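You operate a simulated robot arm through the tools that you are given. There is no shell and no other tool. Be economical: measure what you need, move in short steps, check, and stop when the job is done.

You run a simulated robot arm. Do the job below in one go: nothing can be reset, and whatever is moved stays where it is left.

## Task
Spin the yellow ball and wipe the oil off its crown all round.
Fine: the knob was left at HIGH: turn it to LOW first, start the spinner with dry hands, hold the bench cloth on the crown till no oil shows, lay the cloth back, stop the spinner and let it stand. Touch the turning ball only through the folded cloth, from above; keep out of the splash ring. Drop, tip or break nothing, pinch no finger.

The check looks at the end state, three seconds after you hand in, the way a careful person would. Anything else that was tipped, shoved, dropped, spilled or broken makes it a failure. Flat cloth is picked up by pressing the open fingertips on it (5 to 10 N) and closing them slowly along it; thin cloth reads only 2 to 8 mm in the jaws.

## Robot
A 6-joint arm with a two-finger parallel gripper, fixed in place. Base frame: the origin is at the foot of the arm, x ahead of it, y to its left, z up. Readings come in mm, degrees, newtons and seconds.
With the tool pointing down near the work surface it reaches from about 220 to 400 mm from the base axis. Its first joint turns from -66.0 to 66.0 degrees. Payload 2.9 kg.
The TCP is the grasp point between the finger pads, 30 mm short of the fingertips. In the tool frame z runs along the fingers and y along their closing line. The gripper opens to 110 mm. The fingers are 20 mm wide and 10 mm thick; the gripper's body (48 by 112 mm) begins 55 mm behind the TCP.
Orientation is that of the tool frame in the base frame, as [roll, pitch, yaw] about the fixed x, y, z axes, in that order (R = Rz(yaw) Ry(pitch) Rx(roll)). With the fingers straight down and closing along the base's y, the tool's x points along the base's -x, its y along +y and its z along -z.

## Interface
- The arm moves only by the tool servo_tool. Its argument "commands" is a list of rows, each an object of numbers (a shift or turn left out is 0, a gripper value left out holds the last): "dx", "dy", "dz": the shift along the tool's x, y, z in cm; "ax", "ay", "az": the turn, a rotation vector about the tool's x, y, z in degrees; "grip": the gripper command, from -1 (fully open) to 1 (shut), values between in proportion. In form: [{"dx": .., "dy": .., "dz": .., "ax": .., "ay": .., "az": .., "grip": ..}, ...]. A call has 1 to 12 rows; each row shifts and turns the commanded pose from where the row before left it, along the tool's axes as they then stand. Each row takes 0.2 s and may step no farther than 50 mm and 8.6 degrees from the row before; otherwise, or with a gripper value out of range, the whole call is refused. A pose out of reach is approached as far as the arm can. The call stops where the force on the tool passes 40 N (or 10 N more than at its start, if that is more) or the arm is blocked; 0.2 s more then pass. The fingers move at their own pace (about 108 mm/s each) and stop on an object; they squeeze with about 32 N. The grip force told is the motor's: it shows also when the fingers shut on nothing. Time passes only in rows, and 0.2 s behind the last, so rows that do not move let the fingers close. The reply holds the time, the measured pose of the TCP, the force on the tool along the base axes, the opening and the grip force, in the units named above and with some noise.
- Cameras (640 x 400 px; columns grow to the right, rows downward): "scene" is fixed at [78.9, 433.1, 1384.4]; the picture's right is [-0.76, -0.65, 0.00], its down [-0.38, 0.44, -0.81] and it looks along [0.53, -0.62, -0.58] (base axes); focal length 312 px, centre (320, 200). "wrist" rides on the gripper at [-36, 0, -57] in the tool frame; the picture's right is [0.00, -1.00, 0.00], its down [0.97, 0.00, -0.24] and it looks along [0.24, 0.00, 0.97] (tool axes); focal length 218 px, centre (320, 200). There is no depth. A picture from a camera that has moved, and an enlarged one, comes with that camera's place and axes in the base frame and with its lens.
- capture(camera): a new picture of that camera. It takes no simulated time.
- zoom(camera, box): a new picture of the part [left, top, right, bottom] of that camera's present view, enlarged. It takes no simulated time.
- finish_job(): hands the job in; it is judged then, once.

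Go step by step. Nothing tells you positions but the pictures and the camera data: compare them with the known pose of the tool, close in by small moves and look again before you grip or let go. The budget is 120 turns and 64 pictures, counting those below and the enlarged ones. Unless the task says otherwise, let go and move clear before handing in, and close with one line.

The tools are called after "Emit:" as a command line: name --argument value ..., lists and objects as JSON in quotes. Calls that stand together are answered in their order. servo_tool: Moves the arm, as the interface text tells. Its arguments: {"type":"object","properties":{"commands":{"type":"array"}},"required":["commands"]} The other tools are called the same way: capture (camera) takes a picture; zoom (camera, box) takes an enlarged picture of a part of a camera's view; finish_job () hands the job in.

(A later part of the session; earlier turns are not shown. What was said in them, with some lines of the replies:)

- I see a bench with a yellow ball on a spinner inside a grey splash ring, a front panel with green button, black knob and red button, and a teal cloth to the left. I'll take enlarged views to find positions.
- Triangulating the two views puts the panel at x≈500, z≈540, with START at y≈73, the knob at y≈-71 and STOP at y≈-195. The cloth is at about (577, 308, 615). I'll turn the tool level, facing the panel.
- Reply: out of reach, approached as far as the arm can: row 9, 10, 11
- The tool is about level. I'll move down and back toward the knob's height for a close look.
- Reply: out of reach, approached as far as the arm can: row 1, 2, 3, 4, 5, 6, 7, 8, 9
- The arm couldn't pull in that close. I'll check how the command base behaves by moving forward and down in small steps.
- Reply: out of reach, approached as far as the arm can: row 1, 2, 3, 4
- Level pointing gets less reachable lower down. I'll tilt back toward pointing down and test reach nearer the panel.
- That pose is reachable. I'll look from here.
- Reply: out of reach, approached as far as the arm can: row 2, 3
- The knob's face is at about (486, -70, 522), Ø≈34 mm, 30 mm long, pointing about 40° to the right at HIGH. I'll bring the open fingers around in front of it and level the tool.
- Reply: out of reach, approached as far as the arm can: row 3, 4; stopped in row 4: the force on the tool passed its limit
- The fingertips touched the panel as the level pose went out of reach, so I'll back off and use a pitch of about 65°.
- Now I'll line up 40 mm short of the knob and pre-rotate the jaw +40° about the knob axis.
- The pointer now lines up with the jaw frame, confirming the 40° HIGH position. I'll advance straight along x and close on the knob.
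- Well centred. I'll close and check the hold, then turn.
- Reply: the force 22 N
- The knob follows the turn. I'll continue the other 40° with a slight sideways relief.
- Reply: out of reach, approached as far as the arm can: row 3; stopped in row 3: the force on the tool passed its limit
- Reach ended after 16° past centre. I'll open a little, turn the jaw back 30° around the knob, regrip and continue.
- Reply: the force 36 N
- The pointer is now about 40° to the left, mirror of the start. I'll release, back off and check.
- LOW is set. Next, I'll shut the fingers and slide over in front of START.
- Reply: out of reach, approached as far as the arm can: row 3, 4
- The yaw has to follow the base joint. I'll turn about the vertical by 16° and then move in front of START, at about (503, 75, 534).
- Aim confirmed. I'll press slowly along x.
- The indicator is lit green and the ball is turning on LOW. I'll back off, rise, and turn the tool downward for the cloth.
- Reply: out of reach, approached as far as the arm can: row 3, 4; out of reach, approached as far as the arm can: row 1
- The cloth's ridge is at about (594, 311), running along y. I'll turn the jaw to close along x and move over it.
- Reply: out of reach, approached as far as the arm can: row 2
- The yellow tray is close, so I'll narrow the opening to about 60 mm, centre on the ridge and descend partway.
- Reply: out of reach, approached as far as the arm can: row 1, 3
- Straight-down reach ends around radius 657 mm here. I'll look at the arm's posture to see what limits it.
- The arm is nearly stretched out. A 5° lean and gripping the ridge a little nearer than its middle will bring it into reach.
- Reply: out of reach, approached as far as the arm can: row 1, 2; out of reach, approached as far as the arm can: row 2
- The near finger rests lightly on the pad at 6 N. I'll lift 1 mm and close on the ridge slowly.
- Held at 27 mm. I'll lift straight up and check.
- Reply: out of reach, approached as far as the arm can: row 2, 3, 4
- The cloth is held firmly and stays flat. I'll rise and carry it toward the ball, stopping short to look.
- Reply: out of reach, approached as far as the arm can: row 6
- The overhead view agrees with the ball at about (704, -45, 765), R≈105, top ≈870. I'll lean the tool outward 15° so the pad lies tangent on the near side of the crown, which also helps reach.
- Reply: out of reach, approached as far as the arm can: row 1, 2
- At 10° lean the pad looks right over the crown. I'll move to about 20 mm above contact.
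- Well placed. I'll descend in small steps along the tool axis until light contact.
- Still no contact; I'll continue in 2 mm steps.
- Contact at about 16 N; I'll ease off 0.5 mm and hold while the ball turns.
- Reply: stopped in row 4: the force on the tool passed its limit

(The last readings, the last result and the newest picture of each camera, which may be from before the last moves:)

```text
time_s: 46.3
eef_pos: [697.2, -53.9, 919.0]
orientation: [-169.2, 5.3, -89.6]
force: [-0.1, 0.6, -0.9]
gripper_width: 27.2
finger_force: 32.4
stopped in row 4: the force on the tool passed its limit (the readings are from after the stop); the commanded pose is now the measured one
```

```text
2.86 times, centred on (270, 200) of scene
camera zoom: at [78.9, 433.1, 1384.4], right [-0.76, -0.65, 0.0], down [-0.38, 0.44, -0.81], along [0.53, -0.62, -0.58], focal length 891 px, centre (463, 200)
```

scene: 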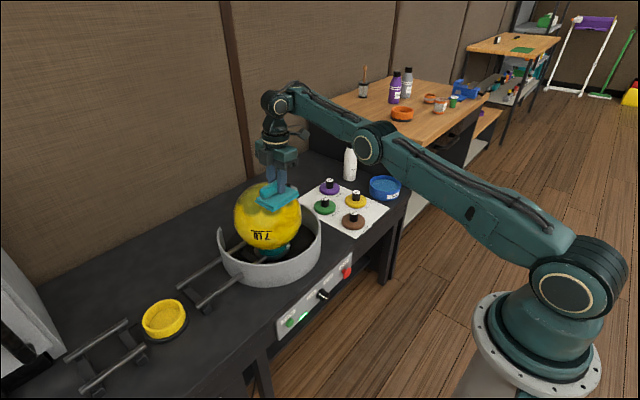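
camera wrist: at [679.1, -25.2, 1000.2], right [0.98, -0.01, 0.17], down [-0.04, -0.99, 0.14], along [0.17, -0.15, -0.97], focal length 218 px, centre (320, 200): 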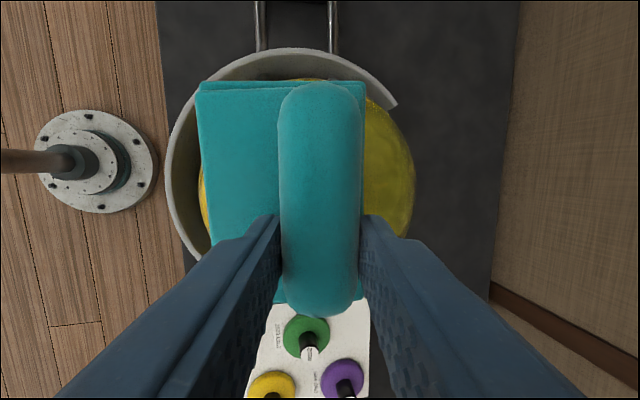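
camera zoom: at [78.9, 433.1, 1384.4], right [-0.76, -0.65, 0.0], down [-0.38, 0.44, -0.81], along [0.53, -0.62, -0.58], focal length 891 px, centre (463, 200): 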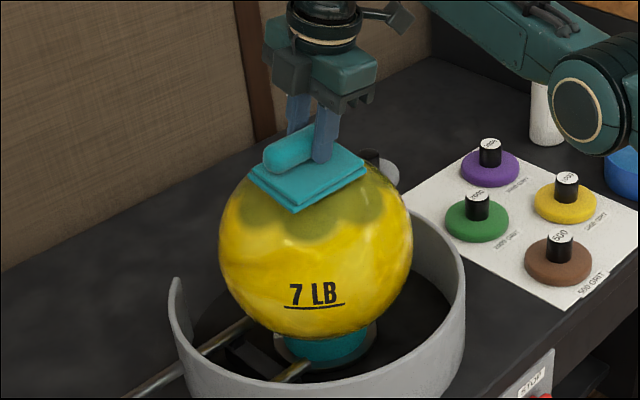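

The push rose past the limit, so the ball may wobble or have shifted slightly. I'll pause clear of it and watch.

Emit:
servo_tool --commands '[{"dz": -0.3}, {}]'

Emit:
zoom --camera "scene" --box '[220, 170, 320, 270]'

Emit:
servo_tool --commands '[{}, {}, {}]'

Emit:
zoom --camera "scene" --box '[220, 170, 320, 270]'

```text
time_s: 46.9
eef_pos: [695.6, -54.0, 922.6]
orientation: [-169.2, 5.2, -89.9]
force: [0.0, 0.0, 0.2]
gripper_width: 26.9
finger_force: 31.6
```

```text
4.00 times, centred on (270, 220) of scene
camera zoom: at [79.0, 433.1, 1384.4], right [-0.76, -0.65, 0.0], down [-0.38, 0.44, -0.81], along [0.53, -0.62, -0.58], focal length 1247 px, centre (520, 120)
```

zoom: 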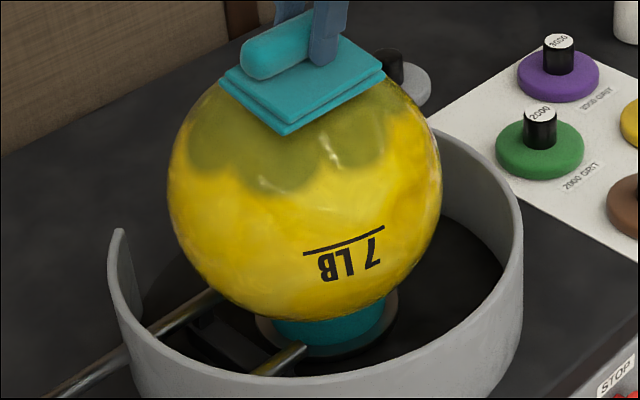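

```text
time_s: 47.7
eef_pos: [696.5, -53.8, 922.5]
orientation: [-169.2, 5.4, -89.8]
force: [0.0, 0.4, 0.4]
gripper_width: 27.3
finger_force: 31.7
```

```text
4.00 times, centred on (270, 220) of scene
camera zoom: at [79.0, 433.1, 1384.4], right [-0.76, -0.65, 0.0], down [-0.38, 0.44, -0.81], along [0.53, -0.62, -0.58], focal length 1247 px, centre (520, 120)
```

zoom: 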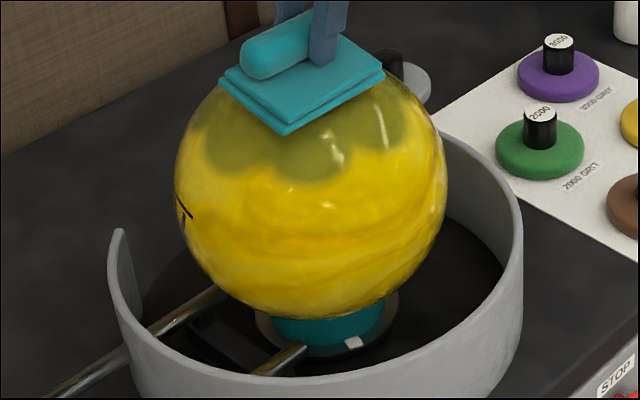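

The ball runs off-centre by a few mm. I'll take a few samples at short intervals to understand the wobble and spin rate before pressing again.

Emit:
servo_tool --commands '[{}]'

Emit:
zoom --camera "scene" --box '[220, 170, 320, 270]'

Emit:
servo_tool --commands '[{}]'

Emit:
zoom --camera "scene" --box '[220, 170, 320, 270]'

Emit:
servo_tool --commands '[{}]'

Emit:
zoom --camera "scene" --box '[220, 170, 320, 270]'

```text
time_s: 48.1
eef_pos: [695.5, -55.2, 923.5]
orientation: [-169.2, 5.4, -89.9]
force: [-0.2, -0.7, -0.6]
gripper_width: 27.2
finger_force: 31.6
```

```text
4.00 times, centred on (270, 220) of scene
camera zoom: at [79.0, 433.1, 1384.4], right [-0.76, -0.65, 0.0], down [-0.38, 0.44, -0.81], along [0.53, -0.62, -0.58], focal length 1247 px, centre (520, 120)
```

zoom: 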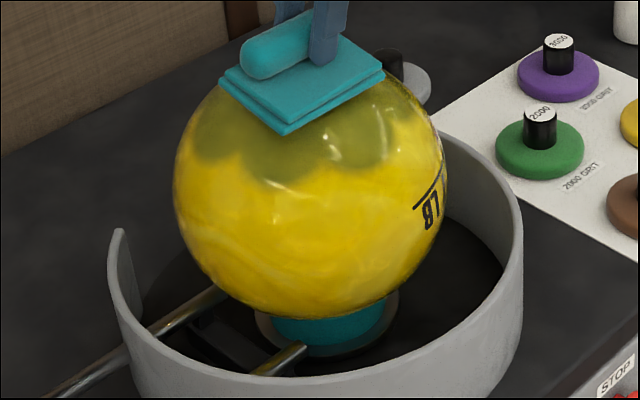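

```text
time_s: 48.5
eef_pos: [697.4, -54.5, 921.9]
orientation: [-169.2, 5.3, -89.9]
force: [0.3, 0.1, 0.4]
gripper_width: 27.1
finger_force: 32.1
```

```text
4.00 times, centred on (270, 220) of scene
camera zoom: at [79.0, 433.1, 1384.4], right [-0.76, -0.65, 0.0], down [-0.38, 0.44, -0.81], along [0.53, -0.62, -0.58], focal length 1247 px, centre (520, 120)
```

zoom: 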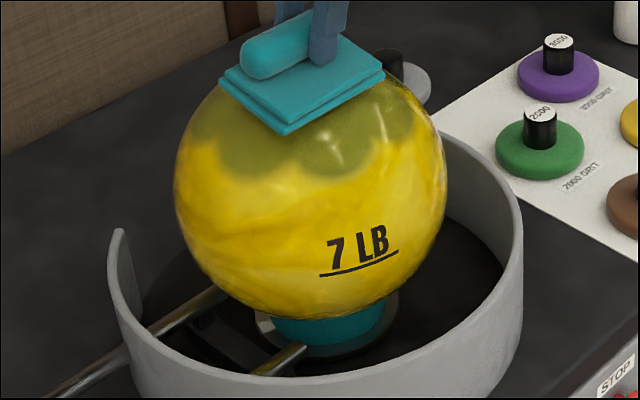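

```text
time_s: 48.9
eef_pos: [696.3, -53.7, 922.3]
orientation: [-169.1, 5.2, -89.9]
force: [-0.5, 0.1, -0.3]
gripper_width: 26.8
finger_force: 32.3
```

```text
4.00 times, centred on (270, 220) of scene
camera zoom: at [79.0, 433.1, 1384.4], right [-0.76, -0.65, 0.0], down [-0.38, 0.44, -0.81], along [0.53, -0.62, -0.58], focal length 1247 px, centre (520, 120)
```

zoom: 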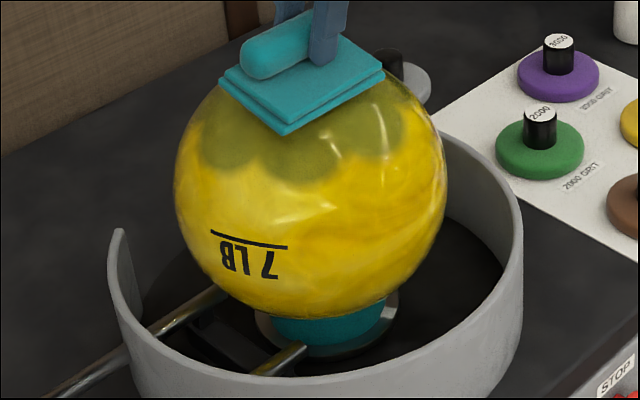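

The ball has settled back true with no wobble; my 16 N press was just too hard. I'll approach again in 1 mm steps for a much lighter contact.

Emit:
servo_tool --commands '[{"dz": 0.3}, {"dz": 0.2}]'

Emit:
servo_tool --commands '[{"dz": 0.1}]'

Emit:
servo_tool --commands '[{"dz": 0.1}]'

```text
time_s: 49.5
eef_pos: [696.4, -53.5, 918.3]
orientation: [-169.1, 5.3, -89.7]
force: [0.0, 0.4, -1.2]
gripper_width: 27.1
finger_force: 31.8
```

```text
time_s: 49.9
eef_pos: [695.7, -53.9, 916.7]
orientation: [-169.2, 5.3, -89.8]
force: [0.4, -0.3, 0.4]
gripper_width: 26.9
finger_force: 31.8
```

```text
time_s: 50.3
eef_pos: [697.2, -53.3, 917.1]
orientation: [-169.0, 5.2, -89.7]
force: [0.1, 0.6, -1.0]
gripper_width: 27.0
finger_force: 31.3
```

Emit:
servo_tool --commands '[{"dz": 0.1}]'

Emit:
servo_tool --commands '[{"dz": 0.05}]'

Emit:
servo_tool --commands '[{"dz": 0.05}]'

```text
time_s: 50.7
eef_pos: [697.1, -53.0, 916.4]
orientation: [-169.1, 5.4, -89.7]
force: [0.3, -0.1, 1.5]
gripper_width: 27.2
finger_force: 31.9
```

```text
time_s: 51.1
eef_pos: [697.4, -53.4, 914.8]
orientation: [-169.0, 5.2, -89.7]
force: [-0.4, -1.1, 5.3]
gripper_width: 26.9
finger_force: 32.3
```

```text
time_s: 51.5
eef_pos: [697.5, -52.7, 915.4]
orientation: [-169.0, 5.2, -89.8]
force: [-2.3, -3.4, 7.5]
gripper_width: 27.4
finger_force: 32.2
```

Light contact at about 7 N. I'll hold here for a while and watch.

Emit:
servo_tool --commands '[{}, {}, {}]'

Emit:
zoom --camera "scene" --box '[220, 170, 320, 270]'

```text
time_s: 52.3
eef_pos: [698.3, -53.2, 915.6]
orientation: [-169.1, 5.2, -89.8]
force: [-2.1, -4.3, 12.9]
gripper_width: 27.2
finger_force: 31.9
```

```text
4.00 times, centred on (270, 220) of scene
camera zoom: at [78.7, 433.0, 1384.4], right [-0.76, -0.65, 0.0], down [-0.38, 0.44, -0.81], along [0.53, -0.62, -0.58], focal length 1247 px, centre (520, 120)
```

zoom: 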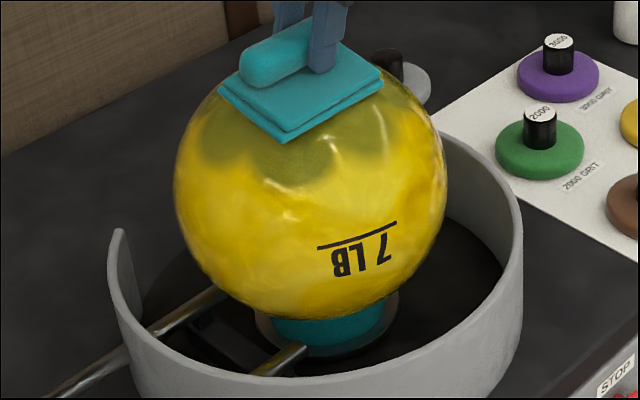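

It's working: oil on part of the crown is fading. The force is creeping up, so I'll ease slightly and keep holding.

Emit:
servo_tool --commands '[{"dz": -0.04}, {}, {}]'

Emit:
servo_tool --commands '[{}, {}, {}]'

Emit:
zoom --camera "scene" --box '[220, 170, 320, 270]'

```text
time_s: 53.1
eef_pos: [699.1, -53.7, 915.7]
orientation: [-169.0, 5.3, -89.8]
force: [-3.7, -6.2, 17.4]
gripper_width: 27.1
finger_force: 31.9
```

```text
time_s: 53.9
eef_pos: [699.1, -52.8, 920.0]
orientation: [-168.4, 5.2, -89.7]
force: [4.1, -5.7, 28.1]
gripper_width: 27.2
finger_force: 31.8
```

```text
4.00 times, centred on (270, 220) of scene
camera zoom: at [78.4, 433.0, 1384.4], right [-0.76, -0.65, 0.0], down [-0.38, 0.44, -0.81], along [0.53, -0.62, -0.58], focal length 1247 px, centre (520, 120)
```

zoom: 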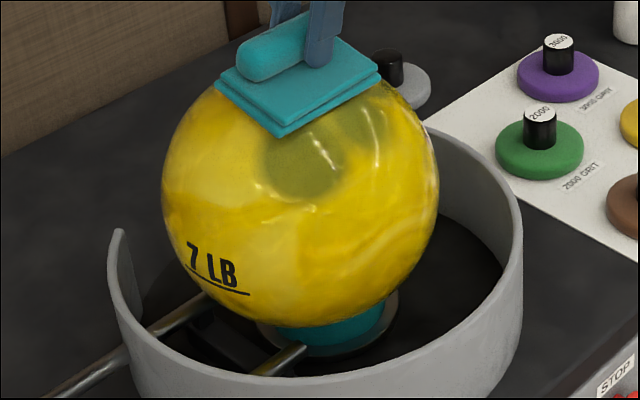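

The ball is being pushed off its seat sideways, so I'll lift immediately and let it reseat.

Emit:
servo_tool --commands '[{"dz": -0.6}, {"dz": -0.6}, {}]'

Emit:
zoom --camera "scene" --box '[220, 170, 320, 270]'

```text
time_s: 54.7
eef_pos: [695.8, -52.0, 926.1]
orientation: [-169.1, 5.2, -89.7]
force: [-0.2, -0.4, 17.0]
gripper_width: 27.0
finger_force: 32.0
```

```text
4.00 times, centred on (270, 220) of scene
camera zoom: at [78.6, 433.1, 1384.4], right [-0.76, -0.65, 0.0], down [-0.38, 0.44, -0.81], along [0.53, -0.62, -0.58], focal length 1247 px, centre (520, 120)
```

zoom: 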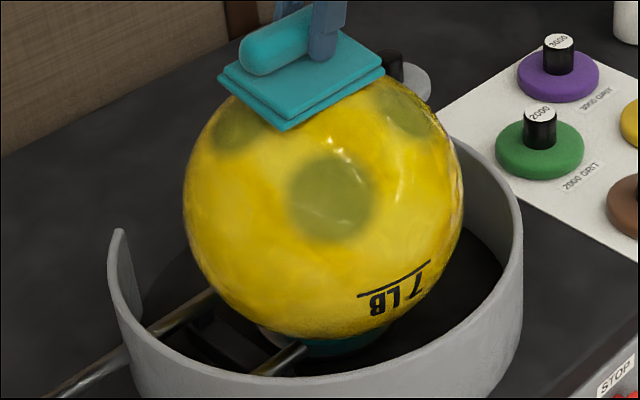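

Emit:
servo_tool --commands '[{"dz": -1.5}, {"dz": -1.5}]'

Emit:
zoom --camera "scene" --box '[220, 170, 320, 270]'

```text
time_s: 55.3
eef_pos: [690.9, -56.4, 954.7]
orientation: [-169.2, 5.2, -89.8]
force: [-1.1, -0.2, -0.3]
gripper_width: 27.2
finger_force: 32.1
```

```text
4.00 times, centred on (270, 220) of scene
camera zoom: at [79.0, 433.1, 1384.4], right [-0.76, -0.65, 0.0], down [-0.38, 0.44, -0.81], along [0.53, -0.62, -0.58], focal length 1247 px, centre (520, 120)
```

zoom: 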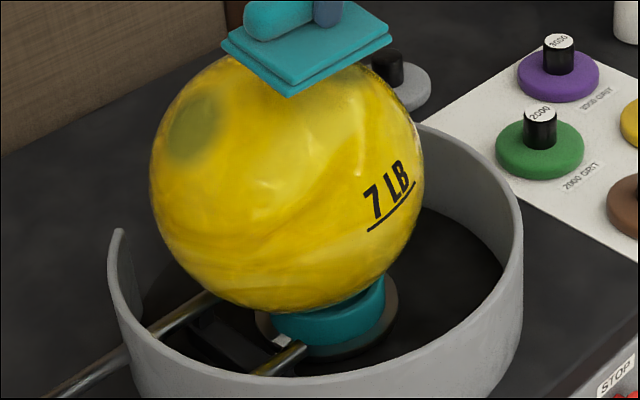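

Emit:
servo_tool --commands '[{}, {}, {}, {}, {}, {}, {}, {}]'

Emit:
zoom --camera "scene" --box '[220, 170, 320, 270]'

```text
time_s: 57.1
eef_pos: [689.7, -57.9, 956.1]
orientation: [-169.1, 5.4, -89.8]
force: [-0.3, -0.5, 0.5]
gripper_width: 27.3
finger_force: 32.1
```

```text
4.00 times, centred on (270, 220) of scene
camera zoom: at [79.0, 433.1, 1384.4], right [-0.76, -0.65, 0.0], down [-0.38, 0.44, -0.81], along [0.53, -0.62, -0.58], focal length 1247 px, centre (520, 120)
```

zoom: 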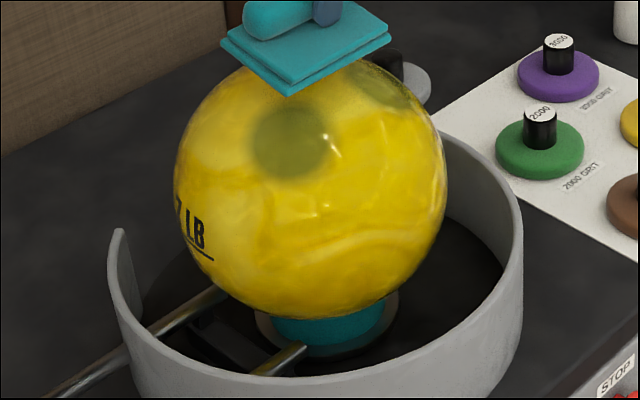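

The ball has reseated and runs true again, with only a few oil patches left. I'll use short, light touches and lift before it starts to walk.

Emit:
servo_tool --commands '[{"dz": 2}, {"dz": 1.5}, {"dz": 0.2}, {}]'

Emit:
servo_tool --commands '[{"dz": 0.15}]'

```text
time_s: 58.1
eef_pos: [698.5, -53.3, 921.2]
orientation: [-169.0, 5.4, -89.8]
force: [-0.6, -0.1, -0.3]
gripper_width: 27.1
finger_force: 32.1
```

```text
time_s: 58.5
eef_pos: [697.9, -53.2, 917.8]
orientation: [-169.1, 5.2, -89.8]
force: [-0.5, 0.6, 0.8]
gripper_width: 27.1
finger_force: 32.1
```

Emit:
servo_tool --commands '[{"dz": 0.12}]'

Emit:
servo_tool --commands '[{"dz": 0.08}, {}]'

```text
time_s: 58.9
eef_pos: [697.0, -53.9, 916.3]
orientation: [-169.1, 5.3, -89.7]
force: [0.2, 0.2, 0.1]
gripper_width: 27.0
finger_force: 31.7
```

```text
time_s: 59.5
eef_pos: [698.2, -53.5, 915.7]
orientation: [-169.0, 5.2, -89.8]
force: [0.3, -0.1, -0.3]
gripper_width: 27.2
finger_force: 32.1
```

Emit:
servo_tool --commands '[{"dz": 0.06}, {}]'

Emit:
servo_tool --commands '[{"dz": 0.04}, {}]'

```text
time_s: 60.1
eef_pos: [697.2, -53.4, 915.5]
orientation: [-169.1, 5.2, -89.8]
force: [-0.8, -0.3, 1.2]
gripper_width: 27.0
finger_force: 32.3
```

```text
time_s: 60.7
eef_pos: [697.6, -52.4, 915.2]
orientation: [-169.1, 5.3, -89.9]
force: [-1.2, -1.1, 3.5]
gripper_width: 26.9
finger_force: 32.7
```

Contact at 3.5 N. I'll hold about a second.

Emit:
servo_tool --commands '[{}, {}, {}, {}]'

Emit:
servo_tool --commands '[{}, {}, {}]'

```text
time_s: 61.7
eef_pos: [698.9, -53.0, 914.7]
orientation: [-169.1, 5.3, -89.7]
force: [-0.4, -1.3, 2.1]
gripper_width: 27.0
finger_force: 31.6
```

```text
time_s: 62.5
eef_pos: [699.0, -53.2, 915.8]
orientation: [-169.1, 5.3, -89.8]
force: [-1.3, -2.3, 4.1]
gripper_width: 27.1
finger_force: 32.0
```

Stable at 2–4 N. I'll check whether the patches are fading and keep holding.

Emit:
servo_tool --commands '[{}, {}, {}]'

Emit:
zoom --camera "scene" --box '[220, 170, 320, 270]'

```text
time_s: 63.3
eef_pos: [697.6, -54.3, 914.4]
orientation: [-169.1, 5.2, -89.8]
force: [-1.3, -1.7, 4.7]
gripper_width: 27.1
finger_force: 32.5
```

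```text
4.00 times, centred on (270, 220) of scene
camera zoom: at [78.8, 433.1, 1384.4], right [-0.76, -0.65, 0.0], down [-0.38, 0.44, -0.81], along [0.53, -0.62, -0.58], focal length 1247 px, centre (520, 120)
```

zoom: 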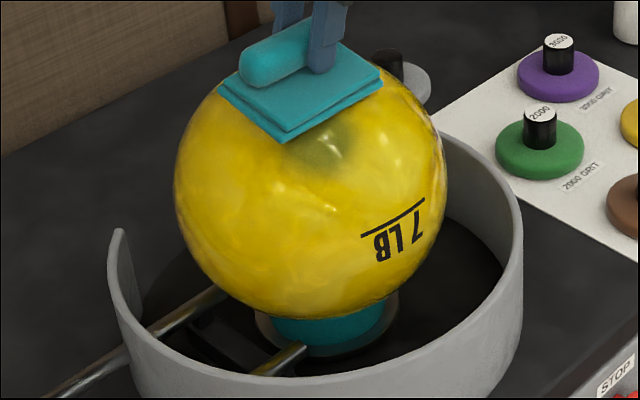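

A patch is fading nicely and the ball is centred. I'll keep this light hold.

Emit:
servo_tool --commands '[{}, {}, {}, {}]'

Emit:
servo_tool --commands '[{}, {}, {}, {}]'

Emit:
servo_tool --commands '[{}, {}, {}]'

```text
time_s: 64.3
eef_pos: [698.3, -53.4, 915.7]
orientation: [-169.1, 5.3, -89.8]
force: [0.5, -1.4, 3.0]
gripper_width: 27.1
finger_force: 31.7
```

```text
time_s: 65.3
eef_pos: [698.6, -52.9, 915.1]
orientation: [-169.1, 5.1, -89.8]
force: [-0.4, -1.3, 2.8]
gripper_width: 27.1
finger_force: 32.4
```

```text
time_s: 66.1
eef_pos: [698.6, -54.4, 915.3]
orientation: [-169.1, 5.3, -89.8]
force: [-1.1, -2.0, 3.7]
gripper_width: 27.2
finger_force: 32.0
```

Stable. I'll continue a few more seconds, then look.

Emit:
servo_tool --commands '[{}, {}, {}, {}, {}, {}]'

Emit:
servo_tool --commands '[{}, {}, {}, {}, {}, {}]'

Emit:
zoom --camera "scene" --box '[220, 170, 320, 270]'

```text
time_s: 67.5
eef_pos: [698.1, -53.5, 915.7]
orientation: [-169.1, 5.2, -89.8]
force: [0.7, -1.1, 2.5]
gripper_width: 26.9
finger_force: 32.1
```

```text
time_s: 68.9
eef_pos: [699.4, -54.2, 915.5]
orientation: [-169.1, 5.3, -89.8]
force: [-1.2, -2.0, 4.9]
gripper_width: 27.2
finger_force: 32.0
```

```text
4.00 times, centred on (270, 220) of scene
camera zoom: at [78.8, 433.1, 1384.4], right [-0.76, -0.65, 0.0], down [-0.38, 0.44, -0.81], along [0.53, -0.62, -0.58], focal length 1247 px, centre (520, 120)
```

zoom: 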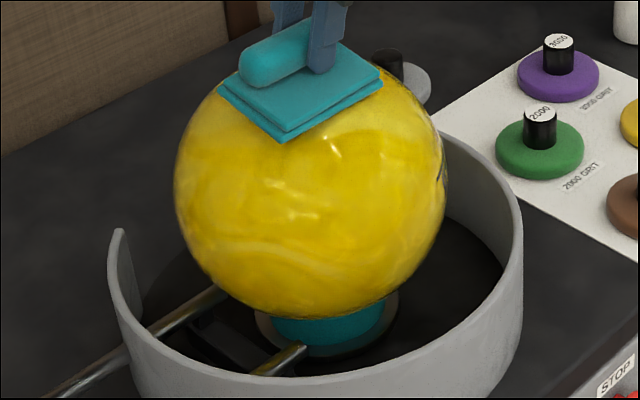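

This side shows no oil. I'll hold a bit longer, then lift clear and view all round.

Emit:
servo_tool --commands '[{}, {}, {}, {}, {}, {}, {}, {}]'

Emit:
servo_tool --commands '[{"dz": -1}, {"dz": -2}, {"dz": -2}, {"dz": -1}]'

Emit:
zoom --camera "scene" --box '[220, 160, 320, 260]'

Emit:
servo_tool --commands '[{}, {}]'

Emit:
zoom --camera "scene" --box '[220, 160, 320, 260]'

```text
time_s: 70.7
eef_pos: [697.7, -53.4, 916.3]
orientation: [-169.1, 5.2, -89.8]
force: [-1.7, -1.1, 4.8]
gripper_width: 27.1
finger_force: 32.0
```

```text
time_s: 71.7
eef_pos: [687.9, -59.3, 974.3]
orientation: [-169.1, 5.3, -89.8]
force: [-0.6, -0.1, 0.5]
gripper_width: 27.1
finger_force: 32.3
```

```text
4.00 times, centred on (270, 210) of scene
camera zoom: at [79.0, 433.1, 1384.4], right [-0.76, -0.65, 0.0], down [-0.38, 0.44, -0.81], along [0.53, -0.62, -0.58], focal length 1247 px, centre (520, 160)
```

zoom: 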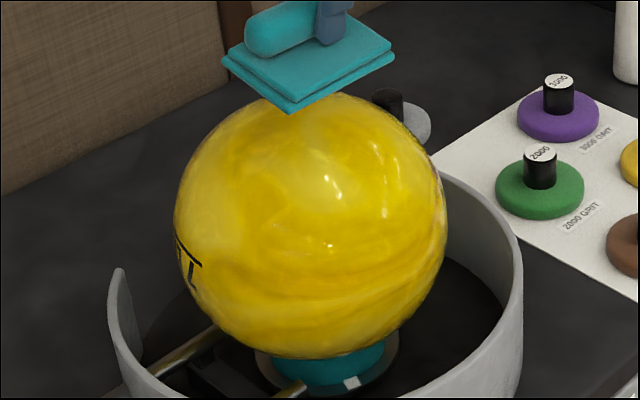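

```text
time_s: 72.3
eef_pos: [686.4, -58.9, 974.2]
orientation: [-169.1, 5.3, -89.8]
force: [0.3, 0.1, -0.5]
gripper_width: 27.2
finger_force: 31.8
```

```text
4.00 times, centred on (270, 210) of scene
camera zoom: at [79.0, 433.1, 1384.4], right [-0.76, -0.65, 0.0], down [-0.38, 0.44, -0.81], along [0.53, -0.62, -0.58], focal length 1247 px, centre (520, 160)
```

zoom: 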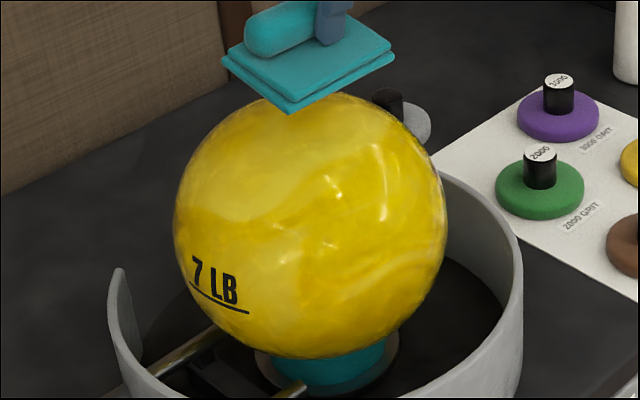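

The crown shows clean over both halves of the turn. Now I'll carry the cloth back, untilting and retracing the way I came.

Emit:
servo_tool --commands '[{"dy": 2.2, "ax": -5.4}, {"dy": 2.2, "ax": -5.4}, {"dy": 1.8}, {"dx": -3.5}, {"dx": -4}, {"dx": -4}, {"dx": -4}, {"dx": -4}, {}]'

```text
time_s: 74.3
eef_pos: [622.4, 134.9, 985.8]
orientation: [-179.9, 5.3, -89.6]
force: [0.1, -0.4, -0.2]
gripper_width: 27.1
finger_force: 31.8
```

Emit:
servo_tool --commands '[{"dx": -2.3, "dy": 0.2, "dz": 3.54}, {"dx": -2.3, "dy": 0.2, "dz": 3.54}, {"dx": -2.3, "dy": 0.2, "dz": 3.54}, {"dx": -2.3, "dy": 0.2, "dz": 3.54}, {"dx": -2.3, "dy": 0.2, "dz": 3.54}, {}]'

```text
time_s: 75.7
eef_pos: [616.2, 268.9, 823.0]
orientation: [179.7, 5.3, -89.7]
force: [0.7, 0.8, -0.8]
gripper_width: 27.1
finger_force: 32.4
out of reach, approached as far as the arm can: row 5
```

Emit:
servo_tool --commands '[{"dy": 2.6, "dz": 2}, {"dx": -0.3, "dz": 3.8}, {"dx": -0.4, "dz": 3.8}, {"dx": -0.4, "dz": 3.6}, {}]'

Emit:
capture --camera "wrist"

```text
time_s: 76.9
eef_pos: [608.9, 289.4, 717.8]
orientation: [-180.0, 5.3, -89.9]
force: [0.3, 0.6, -0.9]
gripper_width: 27.1
finger_force: 31.8
out of reach, approached as far as the arm can: row 1, 3, 4
```

```text
9 pictures are left
camera wrist: at [608.0, 319.8, 777.9], right [1.0, 0.0, 0.0], down [0.0, -0.99, 0.15], along [0.0, -0.15, -0.99], focal length 218 px, centre (320, 200)
```

wrist: 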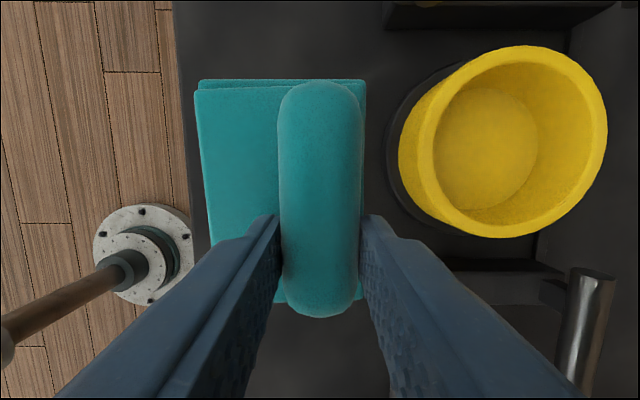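

Emit:
servo_tool --commands '[{"dy": 1.9}, {"dz": 2, "dx": 0.1}, {"dz": 2, "dx": 0.1}, {}]'

```text
time_s: 77.9
eef_pos: [589.4, 291.3, 678.3]
orientation: [-179.9, 5.3, -89.8]
force: [0.1, -0.1, 0.0]
gripper_width: 27.1
finger_force: 32.2
```

Emit:
servo_tool --commands '[{"dz": 0.6, "dx": -0.1, "dy": -0.1}, {"dz": 0.4}, {"dz": 0.15}]'

```text
time_s: 78.7
eef_pos: [590.0, 292.2, 666.9]
orientation: [180.0, 5.1, -89.8]
force: [0.7, -0.4, 0.9]
gripper_width: 27.0
finger_force: 32.0
```

Emit:
servo_tool --commands '[{"dz": 0.1}, {"dz": 0.08}]'

```text
time_s: 79.3
eef_pos: [591.5, 293.7, 665.8]
orientation: [-179.8, 5.2, -89.9]
force: [-0.5, 0.3, -0.1]
gripper_width: 27.0
finger_force: 31.7
```

Emit:
servo_tool --commands '[{"dz": 0.1}, {}]'

Emit:
servo_tool --commands '[{"dz": 0.08}, {}]'

```text
time_s: 79.9
eef_pos: [590.9, 294.9, 664.6]
orientation: [-180.0, 5.2, -89.8]
force: [0.3, -0.4, 0.3]
gripper_width: 27.3
finger_force: 32.4
```

```text
time_s: 80.5
eef_pos: [591.1, 293.6, 665.2]
orientation: [-179.9, 5.4, -89.8]
force: [-1.1, 0.9, 3.1]
gripper_width: 27.1
finger_force: 31.9
```

The cloth is resting on the bench. I'll open to the same 60 mm and lift clear.

Emit:
servo_tool --commands '[{"grip": 0.35}, {"grip": 0.1}, {"grip": -0.09}, {}, {"dz": -1, "dx": -0.09}, {"dz": -3, "dx": -0.1}, {"dz": -4, "dx": 0.5}]'

Emit:
capture --camera "wrist"

```text
time_s: 82.1
eef_pos: [588.8, 283.5, 745.0]
orientation: [179.9, 5.3, -89.9]
force: [0.4, 0.0, 1.2]
gripper_width: 59.8
finger_force: 0.1
```

```text
8 pictures are left
camera wrist: at [588.8, 314.4, 803.7], right [1.0, 0.0, 0.0], down [0.0, -0.99, 0.15], along [0.0, -0.15, -0.99], focal length 218 px, centre (320, 200)
```

wrist: 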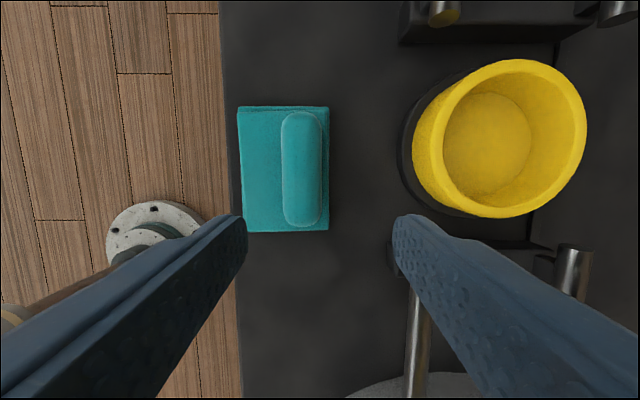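

The cloth is back in its place. Next I'll shut the fingers, turn the tool back and head for STOP.

Emit:
servo_tool --commands '[{"ay": 5.3, "dz": -2, "dy": 2}, {"az": 8.3, "grip": 1}, {"az": 8.3}, {"az": 8.3}, {"az": 8.3}, {"az": 8.3}, {"az": 8.3}, {"az": 8.3}, {"az": 8.3}, {"az": 8.3}]'

```text
time_s: 84.3
eef_pos: [570.3, 281.4, 764.6]
orientation: [-180.0, 0.1, -164.6]
force: [-1.1, 0.3, -0.1]
gripper_width: 0.2
finger_force: 31.6
```

Emit:
servo_tool --commands '[{"dx": 3.07, "dy": -2.97}, {"dx": 3.07, "dy": -2.97}, {"dx": 3.07, "dy": -2.97}, {"dx": 3.07, "dy": -2.97}, {"dx": 3.07, "dy": -2.97}, {"dx": 3.07, "dy": -2.97}, {"az": 8.4}, {"az": 8.4}, {"az": 8.4}, {"az": 8.4}]'

```text
time_s: 86.5
eef_pos: [441.1, 59.7, 764.7]
orientation: [-180.0, 0.2, 161.8]
force: [-0.1, 0.3, 0.2]
gripper_width: 0.2
finger_force: 32.1
```

Emit:
servo_tool --commands '[{"dx": -1.5, "dy": -4.46}, {"dx": -1.5, "dy": -4.46}, {"dx": -1.5, "dy": -4.46}, {"dx": -1.5, "dy": -4.46}, {"dx": -1.5, "dy": -4.46}, {"ay": -8.3}, {"ay": -8.3}, {"ay": -8.3}, {"ay": -8.3}, {"ay": -8.3}, {"ay": -8.3}]'

```text
time_s: 88.9
eef_pos: [443.7, -174.3, 765.2]
orientation: [-180.0, 49.9, 162.0]
force: [-0.7, 0.2, 1.0]
gripper_width: 0.0
finger_force: 32.0
```

Emit:
servo_tool --commands '[{"dx": 3.57, "dy": -0.37, "dz": 2.17}, {"dx": 3.57, "dy": -0.37, "dz": 2.17}, {"dx": 3.57, "dy": -0.37, "dz": 2.17}, {"dx": 3.57, "dy": -0.37, "dz": 2.17}, {"ay": -5}, {"ay": -5}, {}]'

Emit:
capture --camera "wrist"

```text
time_s: 90.5
eef_pos: [414.8, -180.0, 598.5]
orientation: [-179.9, 59.9, 161.8]
force: [0.1, 0.6, -0.5]
gripper_width: 0.1
finger_force: 32.1
```

```text
7 pictures are left
camera wrist: at [384.4, -171.2, 658.3], right [-0.31, -0.95, 0.0], down [-0.66, 0.22, -0.72], along [0.68, -0.22, -0.69], focal length 218 px, centre (320, 200)
```

wrist: 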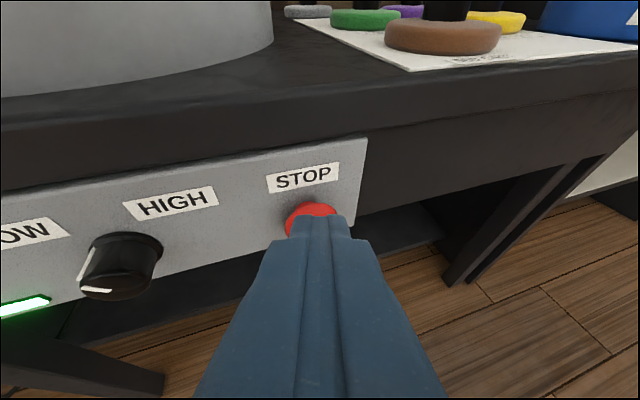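

STOP is at about (492, -199, 530). I'll line up 25 mm short of it.

Emit:
servo_tool --commands '[{"dx": 2.1, "dy": -0.13, "dz": 2.6}, {"dx": 2.1, "dy": -0.13, "dz": 2.6}, {}]'

Emit:
capture --camera "wrist"

```text
time_s: 91.3
eef_pos: [436.9, -189.1, 536.6]
orientation: [180.0, 59.9, 162.0]
force: [-0.8, 0.2, -0.9]
gripper_width: 0.2
finger_force: 32.4
```

```text
6 pictures are left
camera wrist: at [406.1, -179.2, 596.0], right [-0.31, -0.95, 0.0], down [-0.66, 0.22, -0.72], along [0.68, -0.22, -0.69], focal length 218 px, centre (320, 200)
```

wrist: 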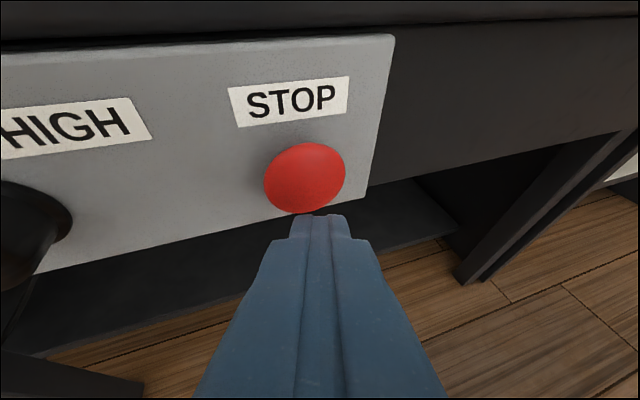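

Aligned. I'll press STOP along x.

Emit:
servo_tool --commands '[{"dx": -0.95, "dy": 0.62, "dz": 1.65}, {"dx": -0.14, "dy": 0.093, "dz": 0.247}, {"dx": -0.14, "dy": 0.093, "dz": 0.247}]'

```text
time_s: 92.1
eef_pos: [462.1, -190.7, 536.1]
orientation: [-179.9, 59.7, 162.0]
force: [-5.8, 0.4, -0.4]
gripper_width: 0.1
finger_force: 32.4
```

Emit:
servo_tool --commands '[{"dx": -0.095, "dy": 0.062, "dz": 0.165}, {"dx": -0.095, "dy": 0.062, "dz": 0.165}]'

Emit:
zoom --camera "scene" --box '[200, 160, 380, 350]'

```text
time_s: 92.7
eef_pos: [465.3, -190.5, 535.7]
orientation: [-180.0, 59.7, 161.9]
force: [-16.6, -2.2, 0.8]
gripper_width: 0.1
finger_force: 32.1
```

```text
2.11 times, centred on (290, 255) of scene
camera zoom: at [78.7, 433.1, 1384.4], right [-0.76, -0.65, 0.0], down [-0.38, 0.44, -0.81], along [0.53, -0.62, -0.58], focal length 656 px, centre (383, 84)
```

zoom: 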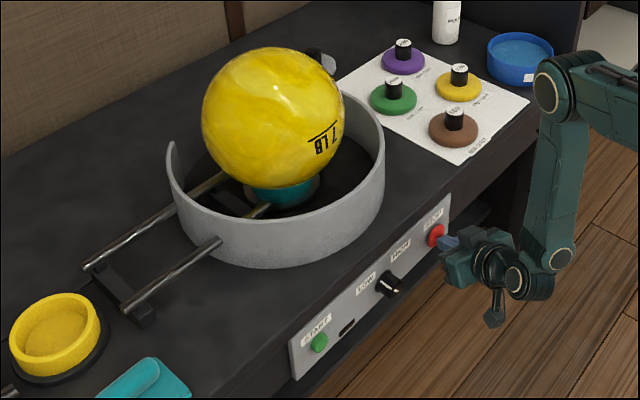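

The indicator has gone dark, so it has stopped. I'll back away, wait for the ball to come to rest, and check.

Emit:
servo_tool --commands '[{"dx": 1.4, "dy": -0.93, "dz": -2.4}, {"dx": -1, "dz": -2}, {"dx": -3, "dz": -2}, {"dx": -3, "dz": -2}, {}, {}, {}, {}, {}, {}, {}, {}]'

Emit:
zoom --camera "scene" --box '[130, 160, 330, 360]'

Emit:
servo_tool --commands '[{}, {}, {}]'

Emit:
capture --camera "scene"

```text
time_s: 95.3
eef_pos: [419.2, -187.2, 626.3]
orientation: [-180.0, 59.9, 161.9]
force: [0.7, -0.2, 0.5]
gripper_width: 0.0
finger_force: 31.5
```

```text
2.00 times, centred on (230, 260) of scene
camera zoom: at [78.9, 433.1, 1384.4], right [-0.76, -0.65, 0.0], down [-0.38, 0.44, -0.81], along [0.53, -0.62, -0.58], focal length 624 px, centre (500, 80)
```

zoom: 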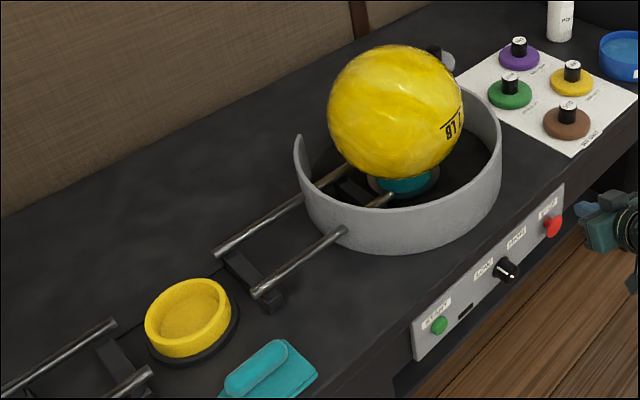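

```text
time_s: 96.1
eef_pos: [421.0, -186.1, 626.3]
orientation: [180.0, 59.9, 162.0]
force: [-0.1, -0.2, -0.8]
gripper_width: 0.0
finger_force: 31.6
```

```text
3 pictures are left
```

scene: 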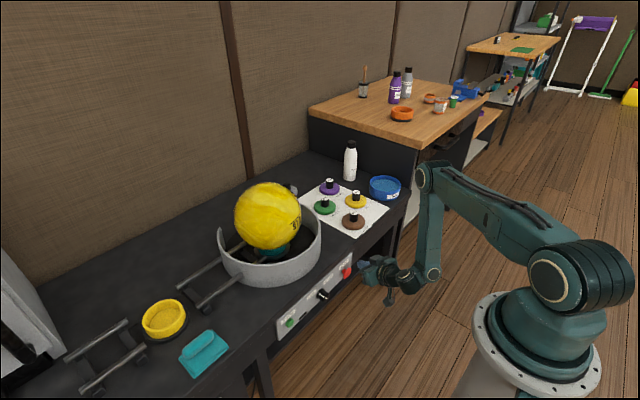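

Emit:
zoom --camera "scene" --box '[225, 170, 315, 260]'

```text
4.44 times, centred on (270, 215) of scene
camera zoom: at [79.0, 433.1, 1384.4], right [-0.76, -0.65, 0.0], down [-0.38, 0.44, -0.81], along [0.53, -0.62, -0.58], focal length 1386 px, centre (542, 133)
```

zoom: 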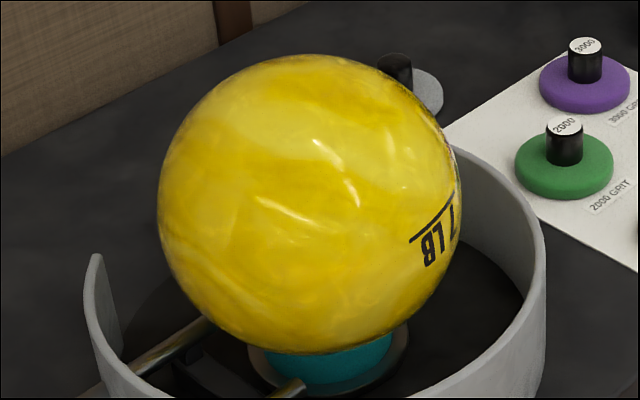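

The crown is clean, the ball stands still in its seat, the knob is at LOW, the cloth lies back on the bench and the arm is clear.

Emit:
finish_job

```text
The job is handed in.
```

The job is handed in: the crown showed no oil from any side I could see, the spinner is stopped and the ball stands still in its seat, the knob is at LOW, and the cloth is back within about 10 mm of where it lay. Twice while wiping, I pressed too hard (over 40 N, then about 28 N) and pushed the ball partly off its seat. Both times I lifted off, it settled back true, and I finished at 2–5 N.
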